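You operate a simulated robot arm through the tools that you are given. There is no shell and no other tool. Be economical: measure what you need, move in short steps, check, and stop when the job is done.

You are at the controls of a simulated two-armed robot. One attempt, no reset.

Task
Wipe up the spill on the top of the long parts bench with the white towel and put it back.

The check looks at the end state, three seconds after you hand in, the way a careful person would. Anything else that was tipped, shoved, dropped, spilled or broken makes it a failure. Flat cloth is picked up by pressing the open fingertips on it (5 to 10 N) and closing them slowly along it; thin cloth reads only 2 to 8 mm in the jaws.

Robot
Two 7-joint arms with two-finger parallel grippers on one trunk, on a base that drives. Base frame: it is fixed to the floor where the robot stands at the start and does not move with it; the origin is under the middle of the robot, x ahead of it, y to its left, z up. Units: mm, degrees, N and s.
The left shoulder is at the start at [70, 177, 1134], the right one opposite. Payload 3.43 kg a hand.
The TCP of each hand is the grasp point between the finger pads, 30 mm short of the fingertips. In the tool frame z runs along the fingers and y along their closing line. Largest opening 94 mm; finger width 28, thickness 10; the body of the gripper, 50 by 96 mm, starts 55 mm behind the TCP.
Orientation is told as [roll, pitch, yaw] about the base's x, y, z axes, in that order, counted from this pose: with the fingers straight down and closing along the base's y, the tool's x points along the base's -x, its y along +y and its z along -z.

Tools
- The arms move only by the tool nudge_tool. It takes "left_deltas", "right_deltas" or both (then of equal length, played together; a hand with none holds still); each is a list of rows, each a list of 7 numbers: the shift along the tool's x, y, z in mm, then the turn, a rotation vector about the tool's x, y, z in degrees, then the opening, from 0 (shut) to 1 (fully open). In form: [[x, y, z, rx, ry, rz, hand], ...]. A call has 1 to 20 rows; each row is the pose to reach, as a shift and turn from the pose commanded when the call began, along the tool's axes at that moment. Each row takes 0.2 s and may step no farther than 50 mm and 8.6 degrees from the row before; otherwise, or with a gripper value out of range, the whole call is refused. Where a pose cannot be reached the arm comes as near as it can. A force on the tool above 40 N (or 10 N above the force at the start of the call, whichever is more), or a blocked arm, ends the call early, and 0.2 s more pass. The fingers move at their own pace (about 153 mm/s each) and stop on an object; they squeeze with about 25 N. The grip force told is the motor's: it shows also when the fingers shut on nothing. Time passes only in rows, and 0.2 s behind the last, so rows that repeat a pose let the fingers close. It gives the time, the measured TCP pose, the force on the tool (base axes), the opening and the grip force at its end, in the units of the frame above (readings bear some noise), with the torque about the TCP (base axes, N m) and any sound that the robot's microphone picked up.
- Cameras (640 x 400 px; columns grow to the right, rows downward): "scene" is now at [135.3, -1.1, 1444.4]; the picture's right is [0.01, -1.00, 0.00], its down [-0.65, -0.01, -0.76] and it looks along [0.76, 0.01, -0.65] (base axes); focal length 264 px, centre (320, 200). "left" rides on the left gripper at [76, -14, -103] in its tool frame; the picture's right is [0.18, 0.98, 0.00], its down [-0.75, 0.14, -0.64] and it looks along [-0.63, 0.12, 0.77] (tool axes); focal length 243 px, centre (320, 200). "right" rides on the right gripper at [76, 14, -102] in its tool frame; the picture's right is [-0.18, 0.98, 0.00], its down [-0.75, -0.14, -0.64] and it looks along [-0.63, -0.12, 0.77] (tool axes); focal length 243 px, centre (320, 200). There is no depth. A picture from a camera that has moved, and an enlarged one, comes with that camera's place and axes in the base frame and with its lens.
- camera(camera): a new picture of that camera. The clock stands still meanwhile.
- move_column(by): slides the trunk up (or, below 0, down) by that many mm; the arms and the scene camera ride with it, the base frame stays. It gives what a move gives, with no picture.
- base_move(legs): drives the robot by 1 to 6 legs, each [ahead, turn to the left] in mm and degrees, along the robot's own axes; the way and the turn of a leg run together, so that a leg with both is an arc; at most 1500 mm and 180 degrees a leg. The arms and the cameras ride along, it lands a little off, and it stops where it bumps. It gives what a move gives.
- aim_head(pan, tilt): turns the head with the scene camera to pan (to the left, within 86 degrees either way) and tilt (down, from -29 to 69), counted from straight ahead of the robot. It gives what a move gives.
- inspect(camera, box): a new picture of the part [left, top, right, bottom] of that camera's present view, enlarged. The clock stands still meanwhile.
- close_job(): hands the job in; it is judged then, once.

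Go step by step. Nothing tells you exact positions but the pictures and the camera data: compare them with the known pose of the tool, close in by small moves and look again before you grip or let go. The budget is 120 turns and 88 pictures, counting those below and the enlarged ones. Unless the task says otherwise, let go and move clear before handing in, and close with one line.

The tools are called after "Call:" as name(argument=value, ...) on one line, values as JSON. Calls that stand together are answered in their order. nudge_tool: Moves the arms, as the interface text tells. Its arguments: {"type":"object","properties":{"left_deltas":{"type":"array"},"right_deltas":{"type":"array"}},"required":[]} The other tools are called the same way: move_column (by) slides the trunk up or down; base_move (legs) drives the base; aim_head (pan, tilt) turns the head that bears the scene camera; camera (camera) takes a picture; inspect (camera, box) takes an enlarged picture of a part of a camera's view; close_job () hands the job in.

At the start:

```text
time_s: 0.0
left_tool_pos: [440.2, 285.5, 1055.2]
left_ee_rot: [0.0, -0.1, -0.1]
left_ft_force: [0.1, 0.0, -0.6]
left_ft_torque: [0.01, 0.03, -0.01]
left_width: 94.1
left_finger_force: 0.1
right_tool_pos: [575.2, -128.2, 1089.3]
right_ee_rot: [-0.1, -0.1, -0.2]
right_ft_force: [-0.9, 0.3, -0.4]
right_ft_torque: [-0.01, -0.01, -0.02]
right_width: 94.0
right_finger_force: 0.1
trunk travel left (down, up): [-715.0, 125.0]
robot x, y, heading: [-2.3, 1.1, -0.2]
head pan, tilt: [0.6, 40.5]
```

scene: 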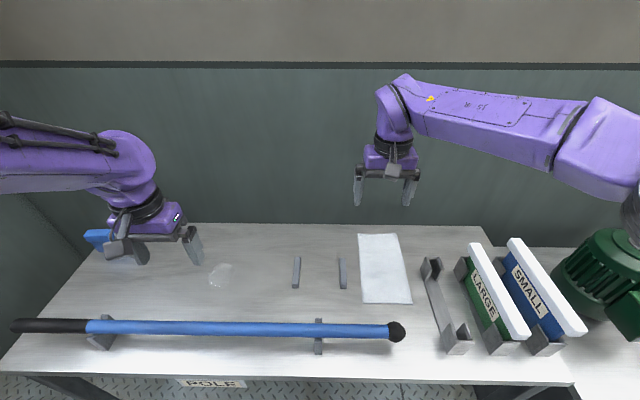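
right: 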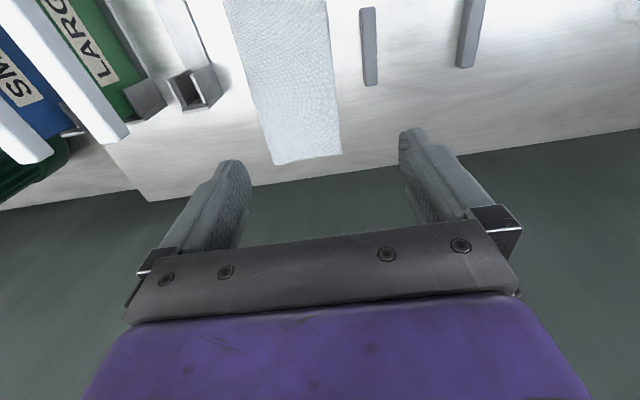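
left: 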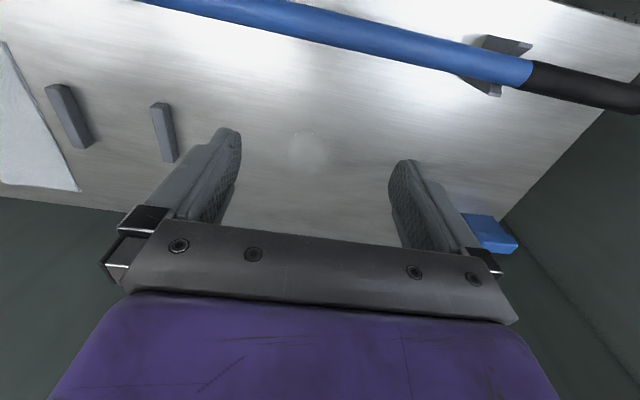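

The white towel lies flat at about x 508–764, y −120…−255. A faint clear spill sits near (592, 308), and there are two low pegs between them. I'll look closer first.

Call:
inspect(camera="scene", box=[60, 210, 320, 372])

Call:
inspect(camera="scene", box=[270, 210, 530, 372])

Call:
inspect(camera="left", box=[200, 60, 440, 210])

```text
2.46 times, centred on (190, 291) of scene
camera zoom: at [135.3, -1.1, 1444.4], right [0.01, -1.0, 0.0], down [-0.65, -0.01, -0.76], along [0.76, 0.01, -0.65], focal length 650 px, centre (640, -24)
```

zoom: 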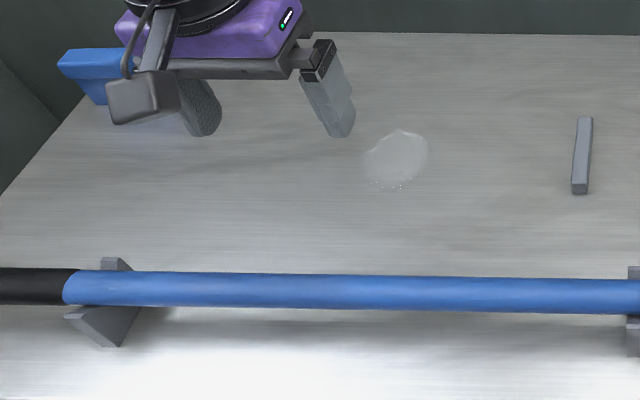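

```text
2.46 times, centred on (400, 291) of scene
camera zoom: at [135.3, -1.1, 1444.4], right [0.01, -1.0, 0.0], down [-0.65, -0.01, -0.76], along [0.76, 0.01, -0.65], focal length 650 px, centre (123, -24)
```

zoom: 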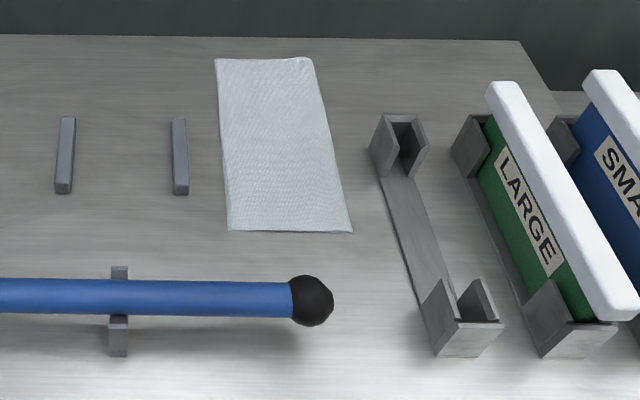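

```text
2.67 times, centred on (320, 135) of left
camera zoom: at [363.6, 271.6, 1158.5], right [-0.18, 0.98, 0.0], down [0.75, 0.14, 0.64], along [0.63, 0.12, -0.77], focal length 647 px, centre (320, 373)
```

zoom: 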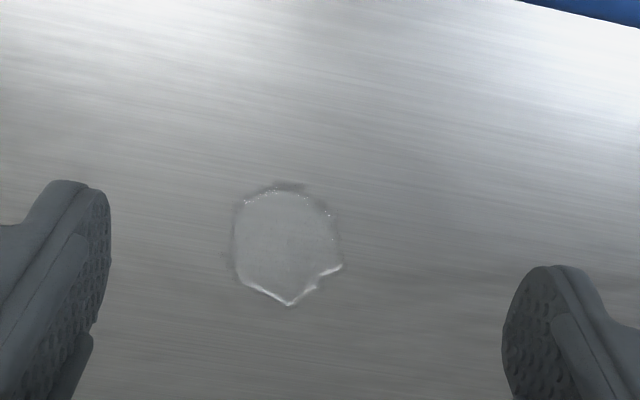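

The spill is about 75 mm across near (592, 298), and the towel is flat. I'll move the right arm out of the way and look down to see how much room there is in front of the base.

Call:
nudge_tool(right_deltas=[[20, -40, 0, 0, 0, 0, 1], [40, -80, 0, 0, 0, 0, 1], [60, -120, 0, 0, 0, 0, 1], [80, -160, 0, 0, 0, 0, 1], [100, -200, 0, 0, 0, 0, 1], [120, -240, 0, 0, 0, 0, 1], [140, -280, 0, 0, 0, 0, 1], [160, -300, 0, 0, 0, 0, 1]])

Call:
aim_head(pan=0, tilt=69)

Call:
camera(camera="scene")

```text
time_s: 1.8
left_tool_pos: [436.9, 278.9, 1058.2]
left_ee_rot: [0.4, -0.2, -0.1]
left_ft_force: [-0.4, -1.6, 0.4]
left_ft_torque: [0.11, -0.01, -0.01]
left_width: 93.7
left_finger_force: 0.0
right_tool_pos: [434.9, -371.2, 1028.0]
right_ee_rot: [-0.9, -0.5, -7.2]
right_ft_force: [-0.1, -0.7, 0.2]
right_ft_torque: [0.07, -0.01, 0.0]
right_width: 94.1
right_finger_force: 0.1
right hand out of reach, approached as far as the arm can: row 3, 4, 5, 6, 7, 8
trunk travel left (down, up): [-715.0, 125.0]
robot x, y, heading: [-0.5, -1.0, -0.1]
head pan, tilt: [0.6, 40.5]
```

```text
time_s: 2.7
left_tool_pos: [439.2, 286.3, 1054.3]
left_ee_rot: [0.0, 0.0, 0.0]
left_ft_force: [0.2, 1.2, 0.6]
left_ft_torque: [0.0, -0.01, 0.0]
left_width: 94.1
left_finger_force: 0.1
right_tool_pos: [437.2, -363.7, 1029.9]
right_ee_rot: [-1.6, -0.4, -7.2]
right_ft_force: [-0.1, -1.0, -0.1]
right_ft_torque: [0.0, 0.03, -0.03]
right_width: 93.9
right_finger_force: 0.0
trunk travel left (down, up): [-715.0, 125.0]
robot x, y, heading: [1.1, 2.7, -0.0]
head pan, tilt: [0.0, 68.8]
```

```text
81 pictures are left
camera scene: at [106.6, -1.3, 1409.1], right [0.0, -1.0, 0.0], down [-0.93, 0.0, -0.36], along [0.36, 0.0, -0.93], focal length 264 px, centre (320, 200)
```

scene: 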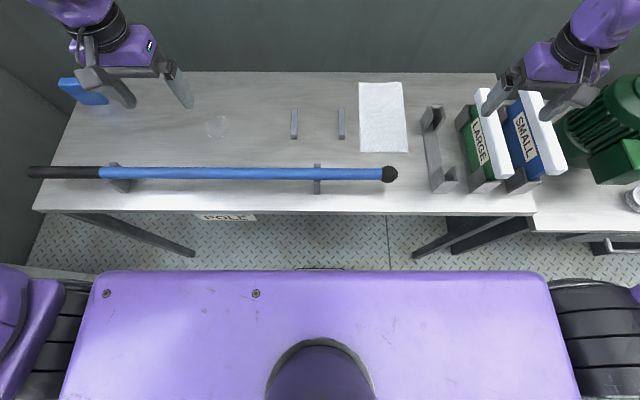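

The bench is open below, with its legs far apart, and its front edge is at x≈325. I'll drive about 100 mm forward so the back of the towel is in reach, then bring the left hand over its near end.

Call:
base_move(legs=[[100, 0]])

Call:
aim_head(pan=0, tilt=50)

Call:
camera(camera="scene")

```text
time_s: 3.9
left_tool_pos: [537.4, 286.0, 1055.7]
left_ee_rot: [0.0, 0.0, 0.0]
left_ft_force: [-0.4, -0.6, 0.2]
left_ft_torque: [-0.01, -0.02, 0.02]
left_width: 94.1
left_finger_force: 0.0
right_tool_pos: [535.1, -364.0, 1029.1]
right_ee_rot: [-1.5, -0.5, -7.3]
right_ft_force: [0.1, 0.3, -0.2]
right_ft_torque: [0.0, 0.01, -0.01]
right_width: 94.0
right_finger_force: 0.1
trunk travel left (down, up): [-715.0, 125.0]
robot x, y, heading: [101.0, -1.9, -0.0]
head pan, tilt: [0.0, 68.8]
```

```text
time_s: 4.7
left_tool_pos: [538.9, 285.4, 1055.2]
left_ee_rot: [0.0, -0.1, -0.1]
left_ft_force: [0.4, 0.3, -0.1]
left_ft_torque: [-0.02, 0.0, -0.01]
left_width: 94.1
left_finger_force: 0.0
right_tool_pos: [535.5, -365.4, 1030.9]
right_ee_rot: [-1.5, -0.5, -7.3]
right_ft_force: [0.2, 0.4, -0.4]
right_ft_torque: [0.0, 0.01, -0.03]
right_width: 93.9
right_finger_force: 0.1
trunk travel left (down, up): [-715.0, 125.0]
robot x, y, heading: [93.9, 1.3, 0.1]
head pan, tilt: [0.0, 50.0]
```

```text
80 pictures are left
camera scene: at [226.1, -2.4, 1430.9], right [0.0, -1.0, 0.0], down [-0.77, 0.0, -0.64], along [0.64, 0.0, -0.77], focal length 264 px, centre (320, 200)
```

scene: 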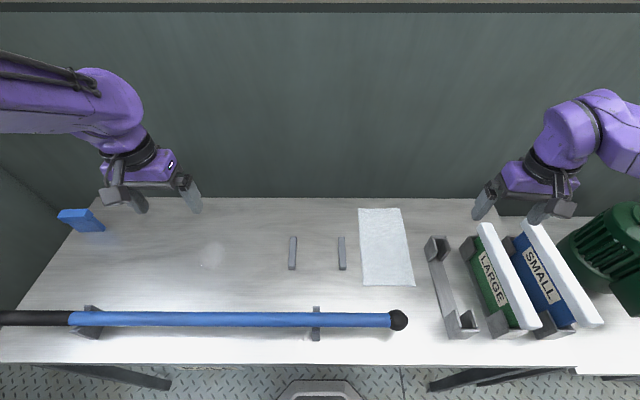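

The drive went cleanly. Now the left hand goes over the near end of the towel, around (535, −188), staying high so I can look before pressing.

Call:
nudge_tool(left_deltas=[[0, -43, 0, 0, 0, 0, 1], [0, -86, 0, 0, 0, 0, 1], [0, -129, 10, 0, 0, 0, 1], [0, -172, 25, 0, 0, 0, 1], [0, -215, 40, 0, 0, 0, 1], [0, -258, 55, 0, 0, 0, 1], [0, -301, 70, 0, 0, 0, 1], [0, -344, 85, 0, 0, 0, 0.8], [0, -387, 100, 0, 0, 0, 0.7], [0, -430, 115, 0, 0, 0, 0.7], [2, -473, 135, 0, 0, 0, 0.7], [2, -473, 155, 0, 0, 0, 0.7], [2, -473, 155, 0, 0, 0, 0.7]])

Call:
camera(camera="scene")

Call:
camera(camera="left")

```text
time_s: 7.5
left_tool_pos: [535.0, -188.1, 901.7]
left_ee_rot: [0.1, -0.1, 0.0]
left_ft_force: [0.1, 0.3, 0.4]
left_ft_torque: [-0.01, -0.01, 0.01]
left_width: 65.7
left_finger_force: 0.1
right_tool_pos: [535.1, -365.2, 1030.5]
right_ee_rot: [-1.5, -0.6, -7.3]
right_ft_force: [0.5, -0.3, -0.3]
right_ft_torque: [0.02, -0.02, 0.01]
right_width: 94.1
right_finger_force: 0.2
trunk travel left (down, up): [-715.0, 125.0]
robot x, y, heading: [95.6, 0.9, -0.0]
head pan, tilt: [0.0, 50.0]
```

```text
79 pictures are left
camera scene: at [225.8, -3.2, 1431.0], right [0.0, -1.0, 0.0], down [-0.77, 0.0, -0.64], along [0.64, 0.0, -0.77], focal length 264 px, centre (320, 200)
```

scene: 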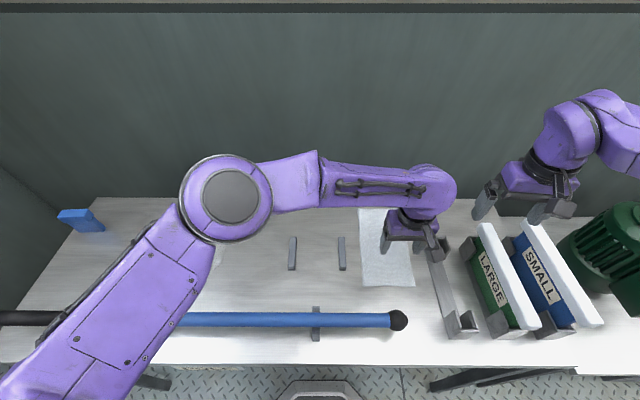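

```text
78 pictures are left
camera left: at [459.2, -202.1, 1005.0], right [-0.18, 0.98, 0.0], down [0.75, 0.14, 0.64], along [0.63, 0.12, -0.77], focal length 243 px, centre (320, 200)
```

left: 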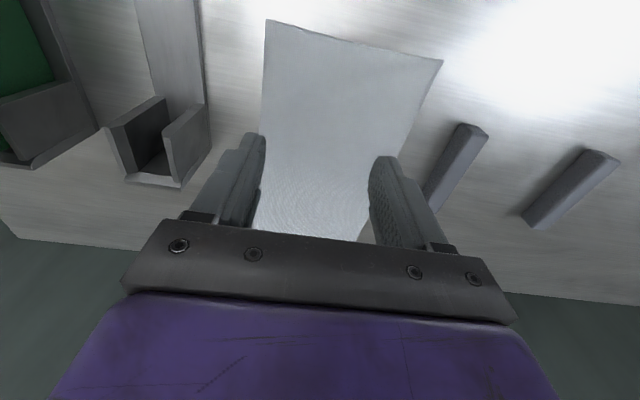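

The two cameras agree best if the bench top is near z≈780, which puts the towel at about x 482–734, y −108…−250. I'll shift to (515, −176) and come down carefully to feel for contact.

Call:
nudge_tool(left_deltas=[[10, 6, 20, 0, 0, 0, 0.6], [20, 12, 40, 0, 0, 0, 0.6], [20, 12, 55, 0, 0, 0, 0.6], [20, 12, 65, 0, 0, 0, 0.6], [20, 12, 72, 0, 0, 0, 0.6], [20, 12, 77, 0, 0, 0, 0.6], [20, 12, 77, 0, 0, 0, 0.6]])

Call:
camera(camera="left")

Call:
inspect(camera="scene", box=[320, 180, 480, 300])

```text
time_s: 8.8
left_tool_pos: [519.2, -177.5, 831.2]
left_ee_rot: [-0.6, -0.4, 0.1]
left_ft_force: [-4.5, 2.0, 31.3]
left_ft_torque: [1.02, 0.35, 0.16]
left_width: 56.7
left_finger_force: 0.2
right_tool_pos: [533.8, -364.6, 1030.1]
right_ee_rot: [-1.5, -0.6, -7.3]
right_ft_force: [0.4, 0.1, 0.0]
right_ft_torque: [0.02, 0.0, -0.01]
right_width: 94.0
right_finger_force: 0.2
trunk travel left (down, up): [-715.0, 125.0]
robot x, y, heading: [99.6, 1.1, -0.1]
head pan, tilt: [0.0, 50.0]
stopped in row 6 (left hand): the force on the tool passed its limit (the readings are from after the stop); the commanded pose is now the measured one
```

```text
77 pictures are left
camera left: at [441.8, -191.2, 934.7], right [-0.19, 0.98, -0.01], down [0.75, 0.15, 0.65], along [0.64, 0.11, -0.76], focal length 243 px, centre (320, 200)
```

left: 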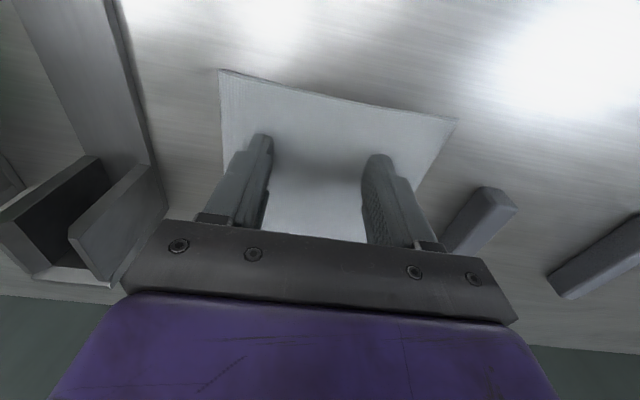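

```text
3.33 times, centred on (400, 240) of scene
camera zoom: at [223.6, -1.6, 1431.6], right [0.0, -1.0, 0.0], down [-0.76, 0.0, -0.64], along [0.64, 0.0, -0.76], focal length 880 px, centre (53, 67)
```

zoom: 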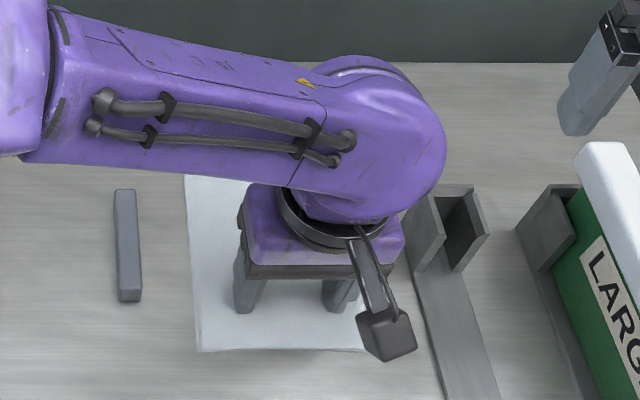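

Contact came at TCP z≈831, so the bench top is at about z≈800. That puts the spill near (562, 286) and the towel centre near (598, −176). I'll ease the press to 5–10 N.

Call:
nudge_tool(left_deltas=[[0, 0, -1, 0, 0, 0, 0.6], [0, 0, -1, 0, 0, 0, 0.6]])

```text
time_s: 9.4
left_tool_pos: [518.0, -176.6, 831.3]
left_ee_rot: [-0.3, -0.6, 0.2]
left_ft_force: [-1.2, -1.0, 27.2]
left_ft_torque: [0.76, 0.2, 0.05]
left_width: 56.3
left_finger_force: 0.1
right_tool_pos: [532.8, -364.2, 1030.8]
right_ee_rot: [-1.5, -0.7, -7.3]
right_ft_force: [-0.7, -0.1, 0.6]
right_ft_torque: [-0.01, 0.0, -0.04]
right_width: 94.1
right_finger_force: 0.0
trunk travel left (down, up): [-715.0, 125.0]
robot x, y, heading: [99.4, 2.7, -0.1]
head pan, tilt: [0.0, 50.0]
```

Still 27 N, so I'll ease off further.

Call:
nudge_tool(left_deltas=[[0, 0, -2, 0, 0, 0, 0.6], [0, 0, -4, 0, 0, 0, 0.6], [0, 0, -4, 0, 0, 0, 0.6]])

```text
time_s: 10.2
left_tool_pos: [519.2, -177.6, 832.9]
left_ee_rot: [-0.2, -0.3, 0.1]
left_ft_force: [0.5, 0.3, -0.2]
left_ft_torque: [0.01, -0.02, 0.0]
left_width: 56.4
left_finger_force: 0.2
right_tool_pos: [534.7, -364.1, 1029.5]
right_ee_rot: [-1.5, -0.5, -7.3]
right_ft_force: [0.7, -0.9, -0.4]
right_ft_torque: [0.03, -0.03, -0.04]
right_width: 94.0
right_finger_force: 0.1
trunk travel left (down, up): [-715.0, 125.0]
robot x, y, heading: [99.4, -3.3, -0.0]
head pan, tilt: [0.0, 50.0]
```

Clear of the surface now. I'll press back in gently.

Call:
nudge_tool(left_deltas=[[0, 0, 1, 0, 0, 0, 0.6], [0, 0, 1.5, 0, 0, 0, 0.6], [0, 0, 1.5, 0, 0, 0, 0.6]])

```text
time_s: 11.0
left_tool_pos: [519.8, -176.9, 832.8]
left_ee_rot: [-0.3, -0.4, 0.1]
left_ft_force: [1.1, -0.6, 0.8]
left_ft_torque: [-0.02, 0.01, 0.0]
left_width: 56.7
left_finger_force: 0.1
right_tool_pos: [534.6, -365.5, 1028.7]
right_ee_rot: [-1.4, -0.5, -7.3]
right_ft_force: [0.3, -0.4, 0.8]
right_ft_torque: [0.02, -0.03, -0.01]
right_width: 93.8
right_finger_force: 0.1
trunk travel left (down, up): [-715.0, 125.0]
robot x, y, heading: [100.8, 0.5, -0.0]
head pan, tilt: [0.0, 50.0]
```

Call:
nudge_tool(left_deltas=[[0, 0, 1, 0, 0, 0, 0.6], [0, 0, 1, 0, 0, 0, 0.6]])

```text
time_s: 11.6
left_tool_pos: [519.5, -175.8, 831.4]
left_ee_rot: [-0.3, -0.4, 0.1]
left_ft_force: [0.4, 0.0, 4.9]
left_ft_torque: [0.08, -0.01, -0.02]
left_width: 56.3
left_finger_force: 0.1
right_tool_pos: [535.1, -364.1, 1029.8]
right_ee_rot: [-1.5, -0.6, -7.3]
right_ft_force: [-0.2, 0.2, -0.6]
right_ft_torque: [0.0, 0.01, 0.02]
right_width: 94.0
right_finger_force: 0.1
trunk travel left (down, up): [-715.0, 125.0]
robot x, y, heading: [95.5, -2.7, 0.1]
head pan, tilt: [0.0, 50.0]
```

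About 5 N now. I'll press a touch more and close slowly along the cloth.

Call:
nudge_tool(left_deltas=[[0, 0, 0.4, 0, 0, 0, 0.6], [0, 0, 0.4, 0, 0, 0, 0.55], [0, 0, 0.4, 0, 0, 0, 0.5], [0, 0, 0.4, 0, 0, 0, 0.45], [0, 0, 0.4, 0, 0, 0, 0.4], [0, 0, 0.4, 0, 0, 0, 0.35], [0, 0, 0.4, 0, 0, 0, 0.3], [0, 0, 0.4, 0, 0, 0, 0.25], [0, 0, 0.4, 0, 0, 0, 0.2], [0, 0, 0.4, 0, 0, 0, 0.15], [0, 0, 0.4, 0, 0, 0, 0.1], [0, 0, 0.4, 0, 0, 0, 0.05], [0, 0, 0.4, 0, 0, 0, 0], [0, 0, 0.4, 0, 0, 0, 0]])

Call:
camera(camera="left")

```text
time_s: 14.6
left_tool_pos: [520.0, -176.4, 831.8]
left_ee_rot: [-0.4, -0.4, 0.1]
left_ft_force: [0.5, 0.0, 10.1]
left_ft_torque: [-0.01, 0.03, 0.01]
left_width: 7.6
left_finger_force: 24.9
right_tool_pos: [535.6, -364.4, 1030.3]
right_ee_rot: [-1.4, -0.5, -7.3]
right_ft_force: [-0.1, 0.9, 0.4]
right_ft_torque: [0.02, 0.0, -0.03]
right_width: 93.9
right_finger_force: 0.0
trunk travel left (down, up): [-715.0, 125.0]
robot x, y, heading: [96.0, -1.9, 0.3]
head pan, tilt: [0.0, 50.0]
```

```text
75 pictures are left
camera left: at [442.6, -190.4, 934.9], right [-0.19, 0.98, -0.01], down [0.75, 0.15, 0.65], along [0.64, 0.12, -0.76], focal length 243 px, centre (320, 200)
```

left: 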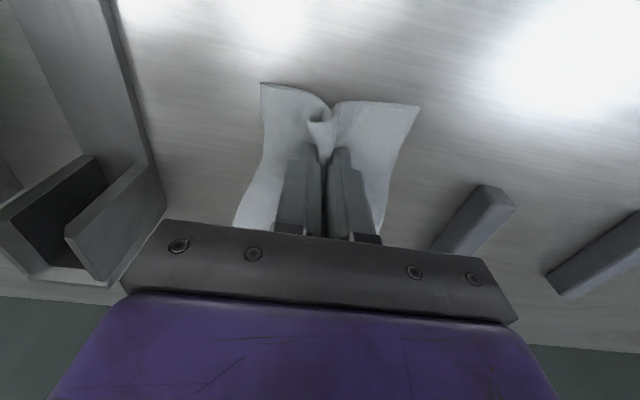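

The towel is gripped (7.6 mm). I'll lift it, drifting toward its middle so it hangs free.

Call:
nudge_tool(left_deltas=[[-5, 0, -20, 0, 0, 0, 0], [-15, 0, -45, 0, 0, 0, 0], [-25, 0, -70, 0, 0, 0, 0], [-35, 0, -95, 0, 0, 0, 0], [-45, 0, -120, 0, 0, 0, 0], [-55, 0, -145, 0, 0, 0, 0], [-65, 0, -170, 0, 0, 0, 0], [-70, 0, -195, 0, 0, 0, 0], [-75, 0, -220, 0, 0, 0, 0], [-80, 0, -245, 0, 0, 0, 0], [-80, 0, -270, 0, 0, 0, 0], [-80, 0, -290, 0, 0, 0, 0], [-80, 0, -290, 0, 0, 0, 0], [-80, 0, -290, 0, 0, 0, 0]])

Call:
camera(camera="scene")

Call:
camera(camera="left")

```text
time_s: 17.6
left_tool_pos: [595.9, -164.9, 1114.2]
left_ee_rot: [-0.4, -0.5, 0.2]
left_ft_force: [-0.2, 0.0, -0.3]
left_ft_torque: [0.0, -0.03, 0.0]
left_width: 7.5
left_finger_force: 25.0
left hand out of reach, approached as far as the arm can: row 10, 11, 12, 13, 14
right_tool_pos: [535.2, -364.7, 1030.0]
right_ee_rot: [-1.6, -0.5, -7.3]
right_ft_force: [-1.3, -1.1, 0.0]
right_ft_torque: [-0.01, 0.04, -0.01]
right_width: 93.8
right_finger_force: 0.0
trunk travel left (down, up): [-715.0, 125.0]
robot x, y, heading: [97.0, 1.3, -0.1]
head pan, tilt: [0.0, 50.0]
```

```text
74 pictures are left
camera scene: at [226.1, -2.7, 1431.0], right [0.0, -1.0, 0.0], down [-0.77, 0.0, -0.64], along [0.64, 0.0, -0.77], focal length 264 px, centre (320, 200)
```

scene: 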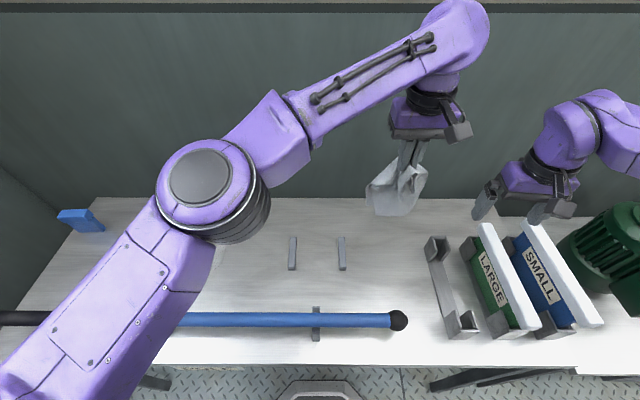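

```text
73 pictures are left
camera left: at [520.0, -178.5, 1216.1], right [-0.19, 0.98, -0.01], down [0.75, 0.15, 0.65], along [0.64, 0.11, -0.76], focal length 243 px, centre (320, 200)
```

left: 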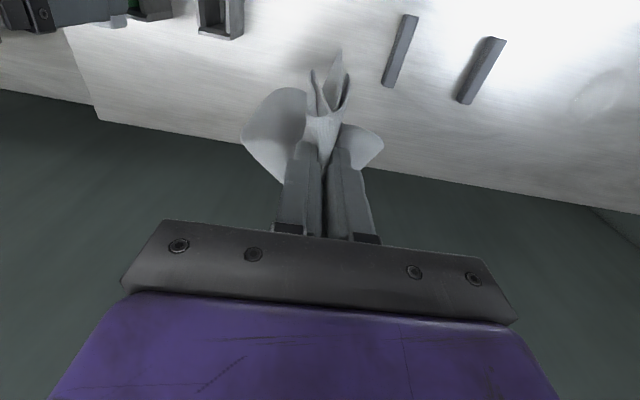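

The towel hangs free. I'll carry it left over the pegs to beyond the spill, around y≈400.

Call:
nudge_tool(left_deltas=[[5, 35, 20, 0, 0, 0, 0], [10, 70, 40, 0, 0, 0, 0], [15, 110, 50, 0, 0, 0, 0], [20, 150, 50, 0, 0, 0, 0], [25, 190, 50, 0, 0, 0, 0], [30, 230, 50, 0, 0, 0, 0], [35, 270, 50, 0, 0, 0, 0], [35, 310, 50, 0, 0, 0, 0], [35, 350, 50, 0, 0, 0, 0], [35, 390, 50, 0, 0, 0, 0], [35, 430, 50, 0, 0, 0, 0], [35, 470, 50, 0, 0, 0, 0], [35, 510, 50, 0, 0, 0, 0], [35, 550, 50, 0, 0, 0, 0], [35, 570, 50, 0, 0, 0, 0], [35, 570, 50, 0, 0, 0, 0]])

Call:
camera(camera="scene")

Call:
camera(camera="left")

```text
time_s: 21.0
left_tool_pos: [561.3, 405.0, 1060.0]
left_ee_rot: [-0.3, -0.4, 0.1]
left_ft_force: [0.1, -0.4, 0.3]
left_ft_torque: [-0.02, 0.01, 0.0]
left_width: 7.4
left_finger_force: 24.7
right_tool_pos: [535.0, -365.6, 1029.8]
right_ee_rot: [-1.5, -0.6, -7.3]
right_ft_force: [0.1, -0.2, -0.5]
right_ft_torque: [0.03, 0.0, 0.01]
right_width: 93.7
right_finger_force: 0.0
trunk travel left (down, up): [-715.0, 125.0]
robot x, y, heading: [99.9, 0.7, 0.1]
head pan, tilt: [0.0, 50.0]
```

```text
72 pictures are left
camera scene: at [226.1, -2.7, 1431.0], right [0.0, -1.0, 0.0], down [-0.77, 0.0, -0.64], along [0.64, 0.0, -0.77], focal length 264 px, centre (320, 200)
```

scene: 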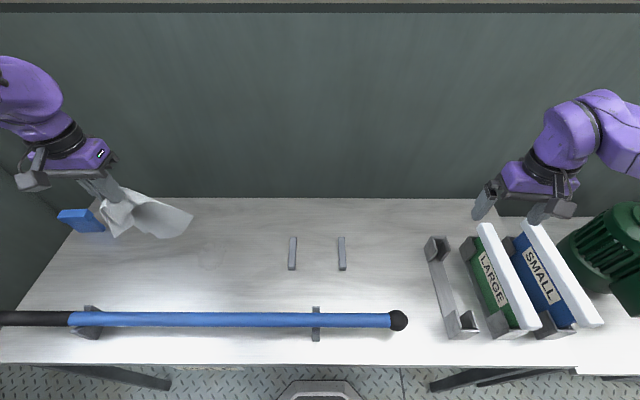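

```text
71 pictures are left
camera left: at [484.9, 390.8, 1163.5], right [-0.19, 0.98, -0.01], down [0.75, 0.15, 0.65], along [0.64, 0.12, -0.76], focal length 243 px, centre (320, 200)
```

left: 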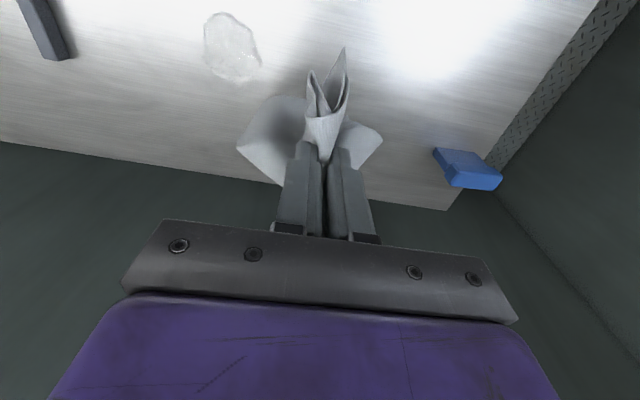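

The spill is confirmed near (559, 287). The towel hangs forward of the fingers, so I'll lower it while moving back and right so it trails and lies over the spill.

Call:
nudge_tool(left_deltas=[[-20, -20, 20, 0, 0, 0, 0], [-40, -40, 45, 0, 0, 0, 0], [-50, -60, 70, 0, 0, 0, 0], [-50, -70, 95, 0, 0, 0, 0], [-48, -78, 120, 0, 0, 0, 0], [-42, -86, 140, 0, 0, 0, 0], [-36, -94, 160, 0, 0, 0, 0], [-28, -100, 175, 0, 0, 0, 0], [-20, -106, 190, 0, 0, 0, 0], [-12, -110, 200, 0, 0, 0, 0], [-8, -112, 210, 0, 0, 0, 0], [-8, -112, 215, 0, 0, 0, 0], [-8, -112, 215, 0, 0, 0, 0]])

Call:
camera(camera="scene")

Call:
camera(camera="left")

```text
time_s: 23.8
left_tool_pos: [570.5, 291.5, 844.8]
left_ee_rot: [-0.3, -0.3, 0.1]
left_ft_force: [0.6, -0.2, 0.3]
left_ft_torque: [-0.01, 0.01, 0.01]
left_width: 7.2
left_finger_force: 24.6
right_tool_pos: [534.5, -365.1, 1030.2]
right_ee_rot: [-1.6, -0.5, -7.3]
right_ft_force: [0.0, -0.4, 0.2]
right_ft_torque: [-0.01, -0.04, 0.03]
right_width: 93.9
right_finger_force: 0.1
trunk travel left (down, up): [-715.0, 125.0]
robot x, y, heading: [101.5, -2.8, -0.0]
head pan, tilt: [0.0, 50.0]
```

```text
70 pictures are left
camera scene: at [226.1, -2.3, 1431.0], right [0.0, -1.0, 0.0], down [-0.77, 0.0, -0.64], along [0.64, 0.0, -0.77], focal length 264 px, centre (320, 200)
```

scene: 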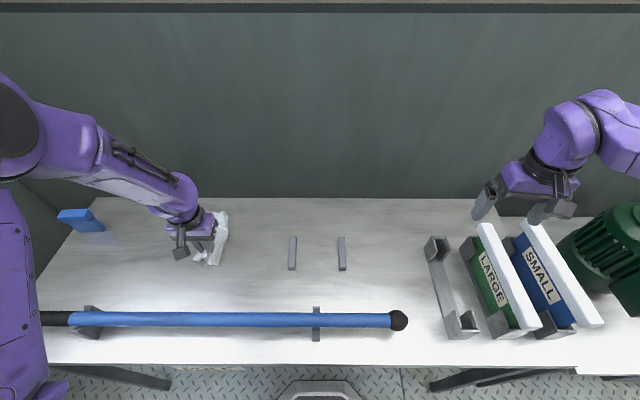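

```text
69 pictures are left
camera left: at [494.0, 278.3, 948.8], right [-0.19, 0.98, -0.01], down [0.75, 0.15, 0.65], along [0.64, 0.12, -0.76], focal length 243 px, centre (320, 200)
```

left: 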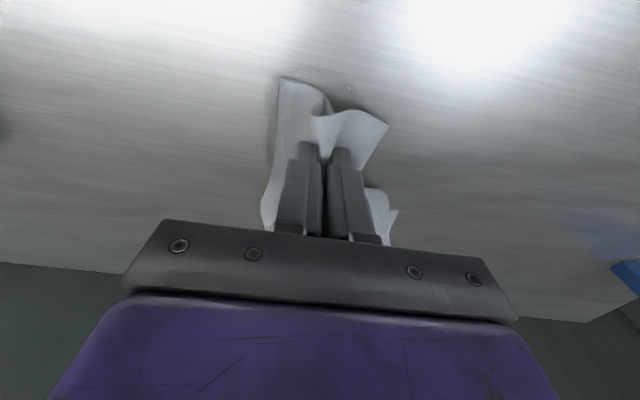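

The towel lies over the spill. I'll press down gently.

Call:
nudge_tool(left_deltas=[[0, 0, 4, 0, 0, 0, 0], [0, 0, 8, 0, 0, 0, 0], [0, 0, 11, 0, 0, 0, 0], [0, 0, 11, 0, 0, 0, 0]])

```text
time_s: 24.8
left_tool_pos: [570.2, 292.6, 835.6]
left_ee_rot: [-0.4, -0.4, 0.2]
left_ft_force: [-0.6, 0.0, 0.9]
left_ft_torque: [0.01, 0.02, -0.01]
left_width: 7.5
left_finger_force: 25.1
right_tool_pos: [534.9, -365.2, 1029.2]
right_ee_rot: [-1.6, -0.4, -7.3]
right_ft_force: [-0.5, 0.1, 0.0]
right_ft_torque: [0.01, 0.0, 0.03]
right_width: 93.9
right_finger_force: 0.1
trunk travel left (down, up): [-715.0, 125.0]
robot x, y, heading: [97.4, -3.3, 0.0]
head pan, tilt: [0.0, 50.0]
```

Call:
nudge_tool(left_deltas=[[0, 0, 2, 0, 0, 0, 0], [0, 0, 3.5, 0, 0, 0, 0], [0, 0, 3.5, 0, 0, 0, 0]])

```text
time_s: 25.6
left_tool_pos: [569.7, 291.7, 834.3]
left_ee_rot: [-0.2, -0.5, 0.1]
left_ft_force: [0.1, 3.3, 15.5]
left_ft_torque: [0.06, 0.03, -0.01]
left_width: 7.5
left_finger_force: 25.0
right_tool_pos: [534.7, -365.2, 1031.2]
right_ee_rot: [-1.5, -0.5, -7.2]
right_ft_force: [-0.1, 0.6, -0.6]
right_ft_torque: [-0.01, 0.02, 0.02]
right_width: 94.2
right_finger_force: 0.1
trunk travel left (down, up): [-715.0, 125.0]
robot x, y, heading: [102.5, -0.8, 0.2]
head pan, tilt: [0.0, 50.0]
```

Pressing at about 15 N. I'll ease slightly and make zigzag strokes over the whole spill area.

Call:
nudge_tool(left_deltas=[[0, 18, 3, 0, 0, 0, 0], [0, 35, 3, 0, 0, 0, 0], [20, 35, 3, 0, 0, 0, 0], [40, 35, 3, 0, 0, 0, 0], [50, 24, 3, 0, 0, 0, 0], [50, 12, 3, 0, 0, 0, 0], [30, 12, 3, 0, 0, 0, 0], [10, 12, 3, 0, 0, 0, 0], [-10, 12, 3, 0, 0, 0, 0], [-30, 12, 3, 0, 0, 0, 0], [-30, -10, 3, 0, 0, 0, 0], [-10, -10, 3, 0, 0, 0, 0], [10, -10, 3, 0, 0, 0, 0], [30, -10, 3, 0, 0, 0, 0], [50, -10, 3, 0, 0, 0, 0], [50, -30, 3, 0, 0, 0, 0], [30, -32, 3, 0, 0, 0, 0], [10, -32, 3, 0, 0, 0, 0], [-10, -32, 3, 0, 0, 0, 0], [-30, -32, 3, 0, 0, 0, 0]])

Call:
camera(camera="left")

Call:
inspect(camera="scene", box=[100, 190, 320, 327])

```text
time_s: 26.4
left_tool_pos: [560.2, 326.1, 833.4]
left_ee_rot: [-0.1, -1.3, 0.1]
left_ft_force: [-0.3, -2.6, 17.3]
left_ft_torque: [-0.17, 0.13, 0.05]
left_width: 7.7
left_finger_force: 24.7
right_tool_pos: [532.6, -366.2, 1030.0]
right_ee_rot: [-1.4, -0.6, -7.3]
right_ft_force: [-0.1, 0.1, 0.5]
right_ft_torque: [-0.02, -0.01, -0.01]
right_width: 94.0
right_finger_force: 0.1
trunk travel left (down, up): [-715.0, 125.0]
robot x, y, heading: [101.0, -0.7, 0.0]
head pan, tilt: [0.0, 50.0]
stopped in row 3 (left hand): the force on the tool passed its limit (the readings are from after the stop); the commanded pose is now the measured one
```

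```text
68 pictures are left
camera left: at [482.4, 311.6, 935.0], right [-0.19, 0.98, -0.01], down [0.74, 0.14, 0.66], along [0.65, 0.12, -0.75], focal length 243 px, centre (320, 200)
```

left: 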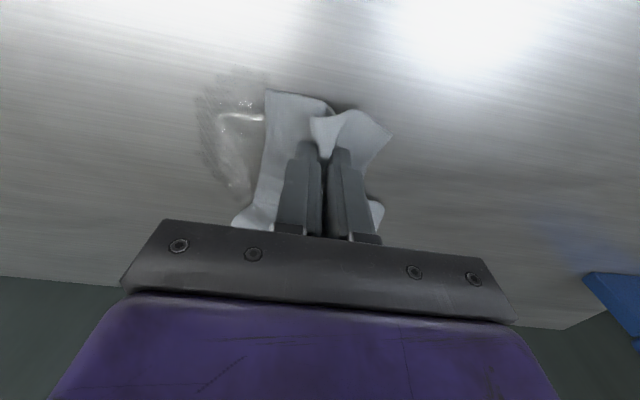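

```text
2.91 times, centred on (210, 258) of scene
camera zoom: at [223.0, -4.2, 1431.1], right [0.0, -1.0, 0.0], down [-0.76, 0.0, -0.64], along [0.64, 0.0, -0.76], focal length 768 px, centre (640, 30)
```

zoom: 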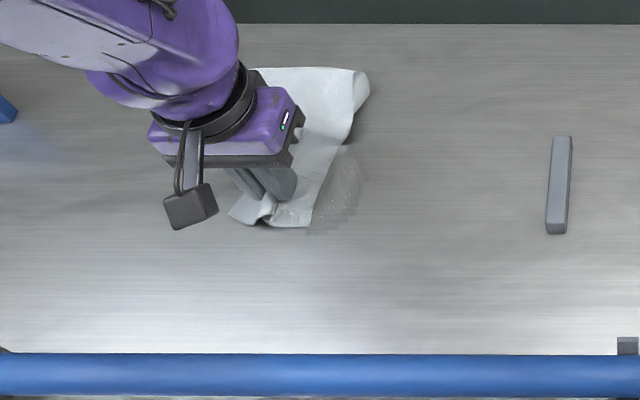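

The wiping works; part of the spill remains around (559, 270). I'll continue a little lighter, with strokes moving to −y.

Call:
nudge_tool(left_deltas=[[0, -8, -1.5, 0, 0, 0, 0], [0, -18, -1.5, 0, 0, 0, 0], [0, -30, -1, 0, 0, 0, 0], [0, -42, -1, 0, 0, 0, 0], [0, -54, -1, 0, 0, 0, 0], [0, -66, -1, 0, 0, 0, 0], [0, -80, -1, 0, 0, 0, 0], [-15, -80, -1, 0, 0, 0, 0], [-30, -80, -1, 0, 0, 0, 0], [-30, -65, -1, 0, 0, 0, 0], [-30, -50, -1, 0, 0, 0, 0], [-30, -35, -1, 0, 0, 0, 0], [-30, -35, -1, 0, 0, 0, 0]])

Call:
camera(camera="left")

Call:
inspect(camera="scene", box=[100, 190, 320, 327])

```text
time_s: 29.2
left_tool_pos: [590.9, 290.9, 833.2]
left_ee_rot: [-0.1, -1.0, 0.0]
left_ft_force: [-0.1, -4.3, 15.1]
left_ft_torque: [-0.19, 0.04, 0.02]
left_width: 7.5
left_finger_force: 25.1
right_tool_pos: [533.5, -366.9, 1030.5]
right_ee_rot: [-1.4, -0.4, -7.3]
right_ft_force: [-0.3, -1.2, -0.2]
right_ft_torque: [-0.02, 0.0, 0.02]
right_width: 93.8
right_finger_force: 0.0
trunk travel left (down, up): [-715.0, 125.0]
robot x, y, heading: [96.7, -0.3, 0.0]
head pan, tilt: [0.0, 50.0]
```

```text
66 pictures are left
camera left: at [513.2, 275.8, 935.3], right [-0.19, 0.98, 0.0], down [0.74, 0.14, 0.66], along [0.65, 0.12, -0.75], focal length 243 px, centre (320, 200)
```

left: 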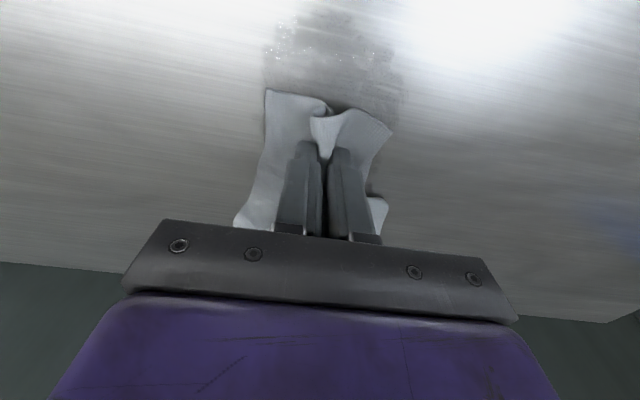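

```text
2.91 times, centred on (210, 258) of scene
camera zoom: at [224.7, -4.7, 1431.2], right [0.0, -1.0, 0.0], down [-0.77, 0.0, -0.64], along [0.64, 0.0, -0.77], focal length 768 px, centre (640, 30)
```

zoom: 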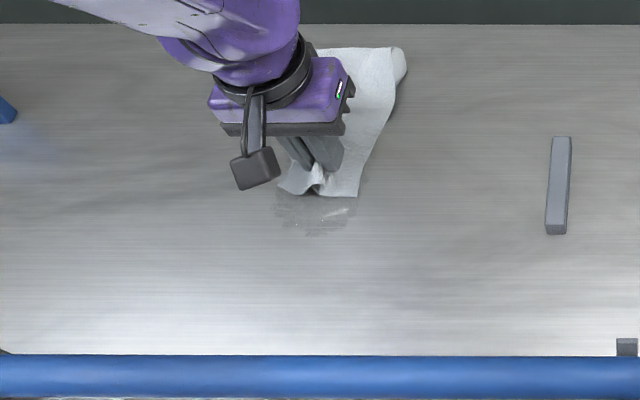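

The remaining droplets are on the near side, x 515–560, y 258–315. I'll stroke back over that strip.

Call:
nudge_tool(left_deltas=[[15, 0, 0, 0, 0, 0, 0], [30, 0, 0, 0, 0, 0, 0], [45, 0, 0, 0, 0, 0, 0], [60, 0, 0, 0, 0, 0, 0], [75, 0, 0, 0, 0, 0, 0], [75, 12, 0, 0, 0, 0, 0], [75, 24, 0, 0, 0, 0, 0], [60, 24, 0, 0, 0, 0, 0], [50, 24, 0, 0, 0, 0, 0], [50, 10, 0, 0, 0, 0, 0], [50, -5, 0, 0, 0, 0, 0], [50, -20, 0, 0, 0, 0, 0], [50, -35, 0, 0, 0, 0, 0], [65, -35, 0, 0, 0, 0, 0], [75, -30, 0, 0, 0, 0, 0], [75, -15, 0, 0, 0, 0, 0], [75, 0, 0, 0, 0, 0, 0]])

Call:
camera(camera="left")

Call:
inspect(camera="scene", box=[100, 190, 320, 327])

```text
time_s: 32.8
left_tool_pos: [514.5, 291.2, 832.6]
left_ee_rot: [-0.2, -1.1, 0.1]
left_ft_force: [-1.1, -8.2, 26.7]
left_ft_torque: [-0.39, 0.14, 0.02]
left_width: 7.7
left_finger_force: 25.1
right_tool_pos: [532.9, -367.2, 1029.9]
right_ee_rot: [-1.4, -0.6, -7.3]
right_ft_force: [0.1, 0.5, 0.5]
right_ft_torque: [0.02, 0.01, 0.03]
right_width: 93.8
right_finger_force: 0.0
trunk travel left (down, up): [-715.0, 125.0]
robot x, y, heading: [99.5, 1.6, 0.2]
head pan, tilt: [0.0, 50.0]
```

```text
64 pictures are left
camera left: at [436.4, 275.9, 935.1], right [-0.19, 0.98, 0.0], down [0.74, 0.14, 0.66], along [0.65, 0.12, -0.75], focal length 243 px, centre (320, 200)
```

left: 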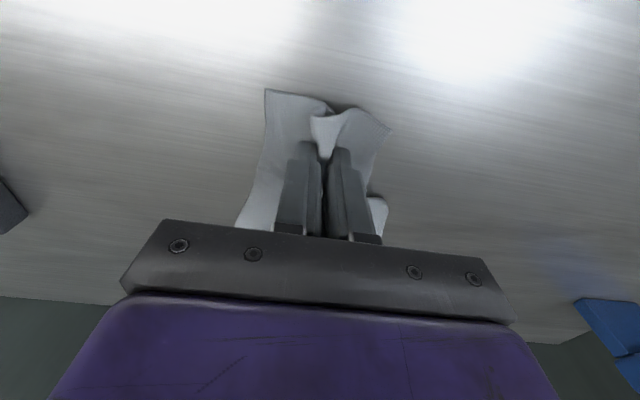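

```text
2.91 times, centred on (210, 258) of scene
camera zoom: at [222.8, -6.0, 1431.4], right [0.0, -1.0, 0.0], down [-0.76, 0.0, -0.64], along [0.64, 0.0, -0.76], focal length 768 px, centre (640, 30)
```

zoom: 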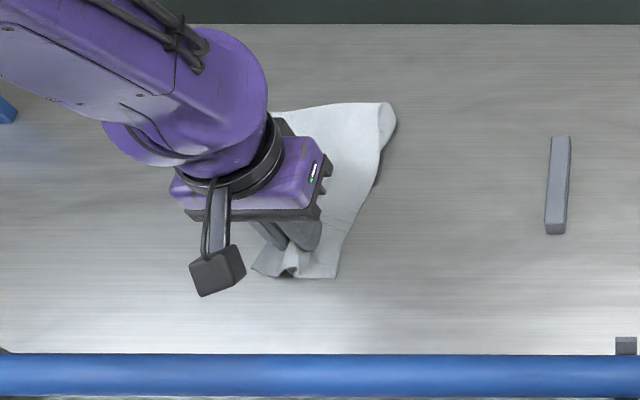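

The visible area looks clean. I'll lift the towel and look at the bench under it.

Call:
nudge_tool(left_deltas=[[-5, 0, -15, 0, 0, 0, 0], [-15, 0, -40, 0, 0, 0, 0], [-25, 0, -65, 0, 0, 0, 0], [-35, 0, -90, 0, 0, 0, 0], [-45, 0, -115, 0, 0, 0, 0], [-55, 0, -140, 0, 0, 0, 0], [-65, 0, -165, 0, 0, 0, 0], [-70, 0, -190, 0, 0, 0, 0], [-75, 0, -215, 0, 0, 0, 0], [-75, -20, -240, 0, 0, 0, 0], [-75, -60, -250, 0, 0, 0, 0], [-75, -100, -255, 0, 0, 0, 0], [-75, -140, -255, 0, 0, 0, 0], [-75, -140, -255, 0, 0, 0, 0]])

Call:
camera(camera="left")

Call:
inspect(camera="scene", box=[100, 190, 320, 327])

```text
time_s: 35.8
left_tool_pos: [588.2, 153.7, 1085.3]
left_ee_rot: [-0.2, -1.0, 0.3]
left_ft_force: [0.0, -0.4, -1.0]
left_ft_torque: [-0.01, 0.02, 0.01]
left_width: 7.3
left_finger_force: 25.1
right_tool_pos: [535.4, -364.4, 1029.6]
right_ee_rot: [-1.6, -0.5, -7.3]
right_ft_force: [-0.6, -1.4, 0.3]
right_ft_torque: [-0.01, 0.02, 0.01]
right_width: 94.0
right_finger_force: 0.0
trunk travel left (down, up): [-715.0, 125.0]
robot x, y, heading: [101.3, 0.5, 0.2]
head pan, tilt: [0.0, 50.0]
```

```text
62 pictures are left
camera left: at [510.2, 139.5, 1187.9], right [-0.19, 0.98, -0.01], down [0.74, 0.15, 0.65], along [0.64, 0.12, -0.76], focal length 243 px, centre (320, 200)
```

left: 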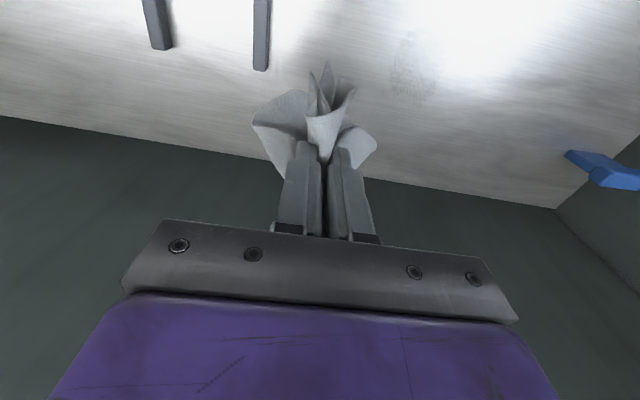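

```text
2.91 times, centred on (210, 258) of scene
camera zoom: at [226.4, -1.6, 1431.0], right [0.0, -1.0, 0.0], down [-0.77, 0.0, -0.64], along [0.64, 0.0, -0.77], focal length 768 px, centre (640, 30)
```

zoom: 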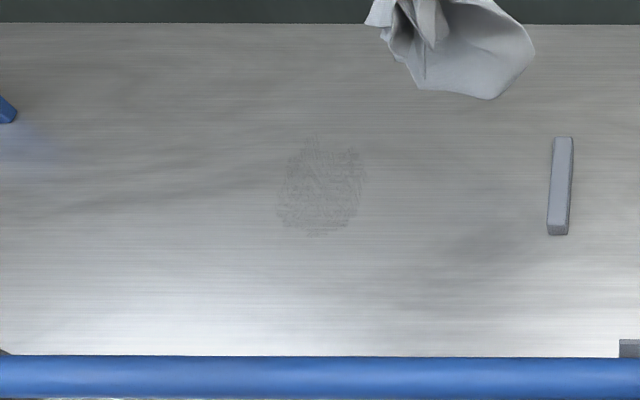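

A faint damp mark remains. I'll zoom in to judge it.

Call:
inspect(camera="left", box=[350, 10, 500, 110])

Call:
inspect(camera="scene", box=[180, 225, 244, 280])

```text
4.00 times, centred on (425, 60) of left
camera zoom: at [510.2, 139.5, 1187.9], right [-0.19, 0.98, -0.01], down [0.74, 0.15, 0.65], along [0.64, 0.12, -0.76], focal length 970 px, centre (-100, 760)
```

zoom: 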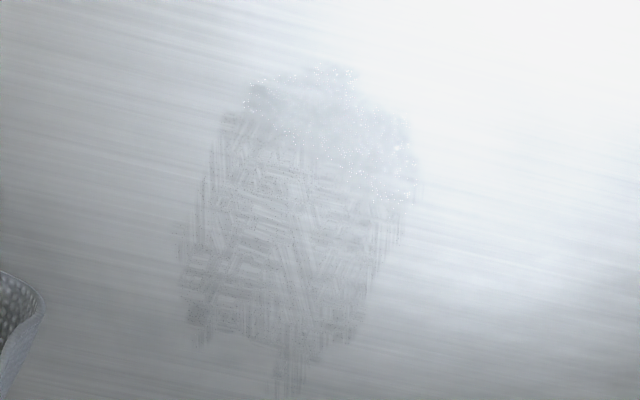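

```text
7.27 times, centred on (212, 252) of scene
camera zoom: at [226.4, -1.6, 1431.0], right [0.0, -1.0, 0.0], down [-0.77, 0.0, -0.64], along [0.64, 0.0, -0.77], focal length 1919 px, centre (1106, -182)
```

zoom: 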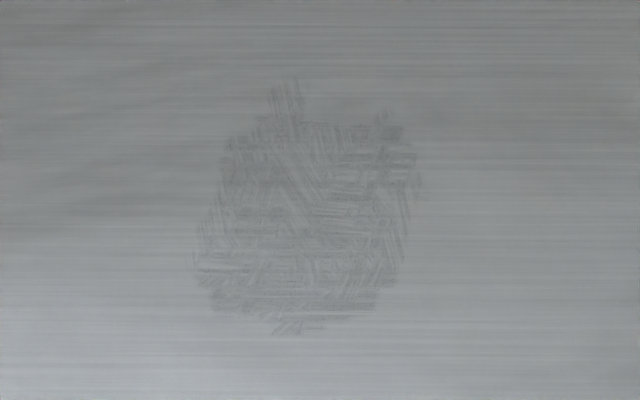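

A thin streaky film remains over x 516–620, y 245–335. I'll do a second, denser pass.

Call:
nudge_tool(left_deltas=[[-10, 45, 10, 0, 0, 0, 0], [-20, 90, 20, 0, 0, 0, 0], [-30, 135, 35, 0, 0, 0, 0], [-40, 175, 60, 0, 0, 0, 0], [-45, 195, 85, 0, 0, 0, 0], [-45, 195, 110, 0, 0, 0, 0], [-45, 192, 135, 0, 0, 0, 0], [-40, 190, 160, 0, 0, 0, 0], [-35, 188, 185, 0, 0, 0, 0], [-28, 186, 205, 0, 0, 0, 0], [-22, 184, 225, 0, 0, 0, 0], [-16, 182, 240, 0, 0, 0, 0], [-10, 180, 250, 0, 0, 0, 0], [-10, 180, 250, 0, 0, 0, 0]])

```text
time_s: 38.8
left_tool_pos: [601.4, 332.3, 838.3]
left_ee_rot: [-0.2, -1.0, 0.1]
left_ft_force: [0.1, 0.4, 1.7]
left_ft_torque: [0.03, -0.04, -0.01]
left_width: 7.2
left_finger_force: 24.7
right_tool_pos: [536.0, -365.6, 1030.1]
right_ee_rot: [-1.4, -0.5, -7.2]
right_ft_force: [0.2, 0.4, -1.2]
right_ft_torque: [0.02, 0.0, -0.01]
right_width: 94.0
right_finger_force: 0.0
trunk travel left (down, up): [-715.0, 125.0]
robot x, y, heading: [101.7, -0.9, 0.1]
head pan, tilt: [0.0, 50.0]
```

Call:
nudge_tool(left_deltas=[[0, 0, 4, 0, 0, 0, 0], [0, 0, 6.5, 0, 0, 0, 0], [22, 0, 6.5, 0, 0, 0, 0], [44, 0, 6.5, 0, 0, 0, 0], [66, 0, 6.5, 0, 0, 0, 0], [85, -5, 6.5, 0, 0, 0, 0], [85, -16, 6.5, 0, 0, 0, 0], [63, -16, 6.5, 0, 0, 0, 0], [41, -16, 6.5, 0, 0, 0, 0], [19, -16, 6.5, 0, 0, 0, 0], [-3, -16, 6.5, 0, 0, 0, 0], [-10, -32, 6.5, 0, 0, 0, 0], [12, -32, 6.5, 0, 0, 0, 0], [34, -32, 6.5, 0, 0, 0, 0], [56, -32, 6.5, 0, 0, 0, 0], [85, -32, 6.5, 0, 0, 0, 0], [85, -48, 6.5, 0, 0, 0, 0]])

```text
time_s: 40.0
left_tool_pos: [542.2, 330.4, 834.8]
left_ee_rot: [0.0, -1.8, 0.1]
left_ft_force: [-2.7, -4.1, 21.9]
left_ft_torque: [-0.15, 0.11, 0.02]
left_width: 7.4
left_finger_force: 25.0
right_tool_pos: [533.8, -365.1, 1031.1]
right_ee_rot: [-1.4, -0.6, -7.4]
right_ft_force: [-0.1, -0.1, 0.0]
right_ft_torque: [-0.01, 0.0, -0.03]
right_width: 93.8
right_finger_force: 0.0
trunk travel left (down, up): [-715.0, 125.0]
robot x, y, heading: [99.9, 0.7, -0.0]
head pan, tilt: [0.0, 50.0]
stopped in row 6 (left hand): the force on the tool passed its limit (the readings are from after the stop); the commanded pose is now the measured one
```

It stopped on force partway. I'll level the hand and continue slightly lighter.

Call:
nudge_tool(left_deltas=[[0, 0, -2, 0, 0.8, 0, 0], [10, -4, -1.5, 0, 1.5, 0, 0], [24, -8, -1.5, 0, 1.5, 0, 0], [24, -16, -1.5, 0, 1.5, 0, 0], [4, -16, -1, 0, 1.5, 0, 0], [-18, -16, -1, 0, 1.5, 0, 0], [-40, -16, -1, 0, 1.5, 0, 0], [-65, -16, -1, 0, 1.5, 0, 0], [-70, -30, -1, 0, 1.5, 0, 0], [-48, -30, -1, 0, 1.5, 0, 0], [-26, -30, -1, 0, 1.5, 0, 0], [-4, -30, -1, 0, 1.5, 0, 0], [20, -30, -1, 0, 1.5, 0, 0], [24, -44, -1, 0, 1.5, 0, 0], [4, -44, -1, 0, 1.5, 0, 0], [-18, -44, -1, 0, 1.5, 0, 0], [-40, -44, -1, 0, 1.5, 0, 0], [-70, -44, -1, 0, 1.5, 0, 0], [-70, -58, -1, 0, 1.5, 0, 0]])

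Call:
camera(camera="left")

```text
time_s: 44.0
left_tool_pos: [612.8, 271.9, 834.7]
left_ee_rot: [-0.1, 0.0, 0.1]
left_ft_force: [0.2, 1.2, 5.2]
left_ft_torque: [0.07, -0.07, -0.02]
left_width: 7.7
left_finger_force: 24.8
right_tool_pos: [536.0, -365.7, 1029.5]
right_ee_rot: [-1.5, -0.5, -7.4]
right_ft_force: [0.3, -0.7, -0.6]
right_ft_torque: [-0.01, 0.0, 0.02]
right_width: 94.1
right_finger_force: 0.1
trunk travel left (down, up): [-715.0, 125.0]
robot x, y, heading: [101.4, -2.9, 0.0]
head pan, tilt: [0.0, 50.0]
```

```text
58 pictures are left
camera left: at [536.2, 258.3, 938.2], right [-0.19, 0.98, 0.0], down [0.75, 0.14, 0.64], along [0.63, 0.12, -0.77], focal length 243 px, centre (320, 200)
```

left: 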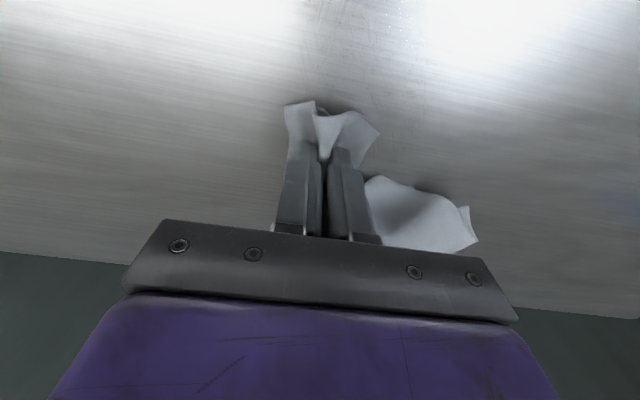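

Continuing with the remaining strips, y 272 down to 245, with a diagonal return.

Call:
nudge_tool(left_deltas=[[22, 0, 0.8, 0, 0, 0, 0], [44, 0, 0.8, 0, 0, 0, 0], [66, 0, 0.8, 0, 0, 0, 0], [90, 0, 0.8, 0, 0, 0, 0], [95, -14, 0.8, 0, 0, 0, 0], [73, -14, 0.8, 0, 0, 0, 0], [51, -14, 0.8, 0, 0, 0, 0], [29, -14, 0.8, 0, 0, 0, 0], [5, -14, 0.8, 0, 0, 0, 0], [5, -27, 0.8, 0, 0, 0, 0], [27, -27, 0.8, 0, 0, 0, 0], [50, -27, 0.8, 0, 0, 0, 0], [75, -27, 0.8, 0, 0, 0, 0], [90, -20, 0.8, 0, 0, 0, 0], [92, 0, 0.8, 0, 0, 0, 0], [92, 20, 0.8, 0, 0, 0, 0], [92, 40, 0.8, 0, 0, 0, 0], [92, 40, 0.8, 0, 0, 0, 0]])

```text
time_s: 47.9
left_tool_pos: [518.0, 314.2, 834.1]
left_ee_rot: [0.1, 0.0, 0.2]
left_ft_force: [-1.2, -1.7, 12.6]
left_ft_torque: [-0.12, -0.02, -0.02]
left_width: 7.2
left_finger_force: 25.1
right_tool_pos: [533.2, -365.1, 1029.6]
right_ee_rot: [-1.4, -0.4, -7.3]
right_ft_force: [0.6, -0.5, 0.1]
right_ft_torque: [0.0, 0.02, 0.01]
right_width: 93.9
right_finger_force: 0.1
trunk travel left (down, up): [-715.0, 125.0]
robot x, y, heading: [96.5, 1.0, -0.1]
head pan, tilt: [0.0, 50.0]
```

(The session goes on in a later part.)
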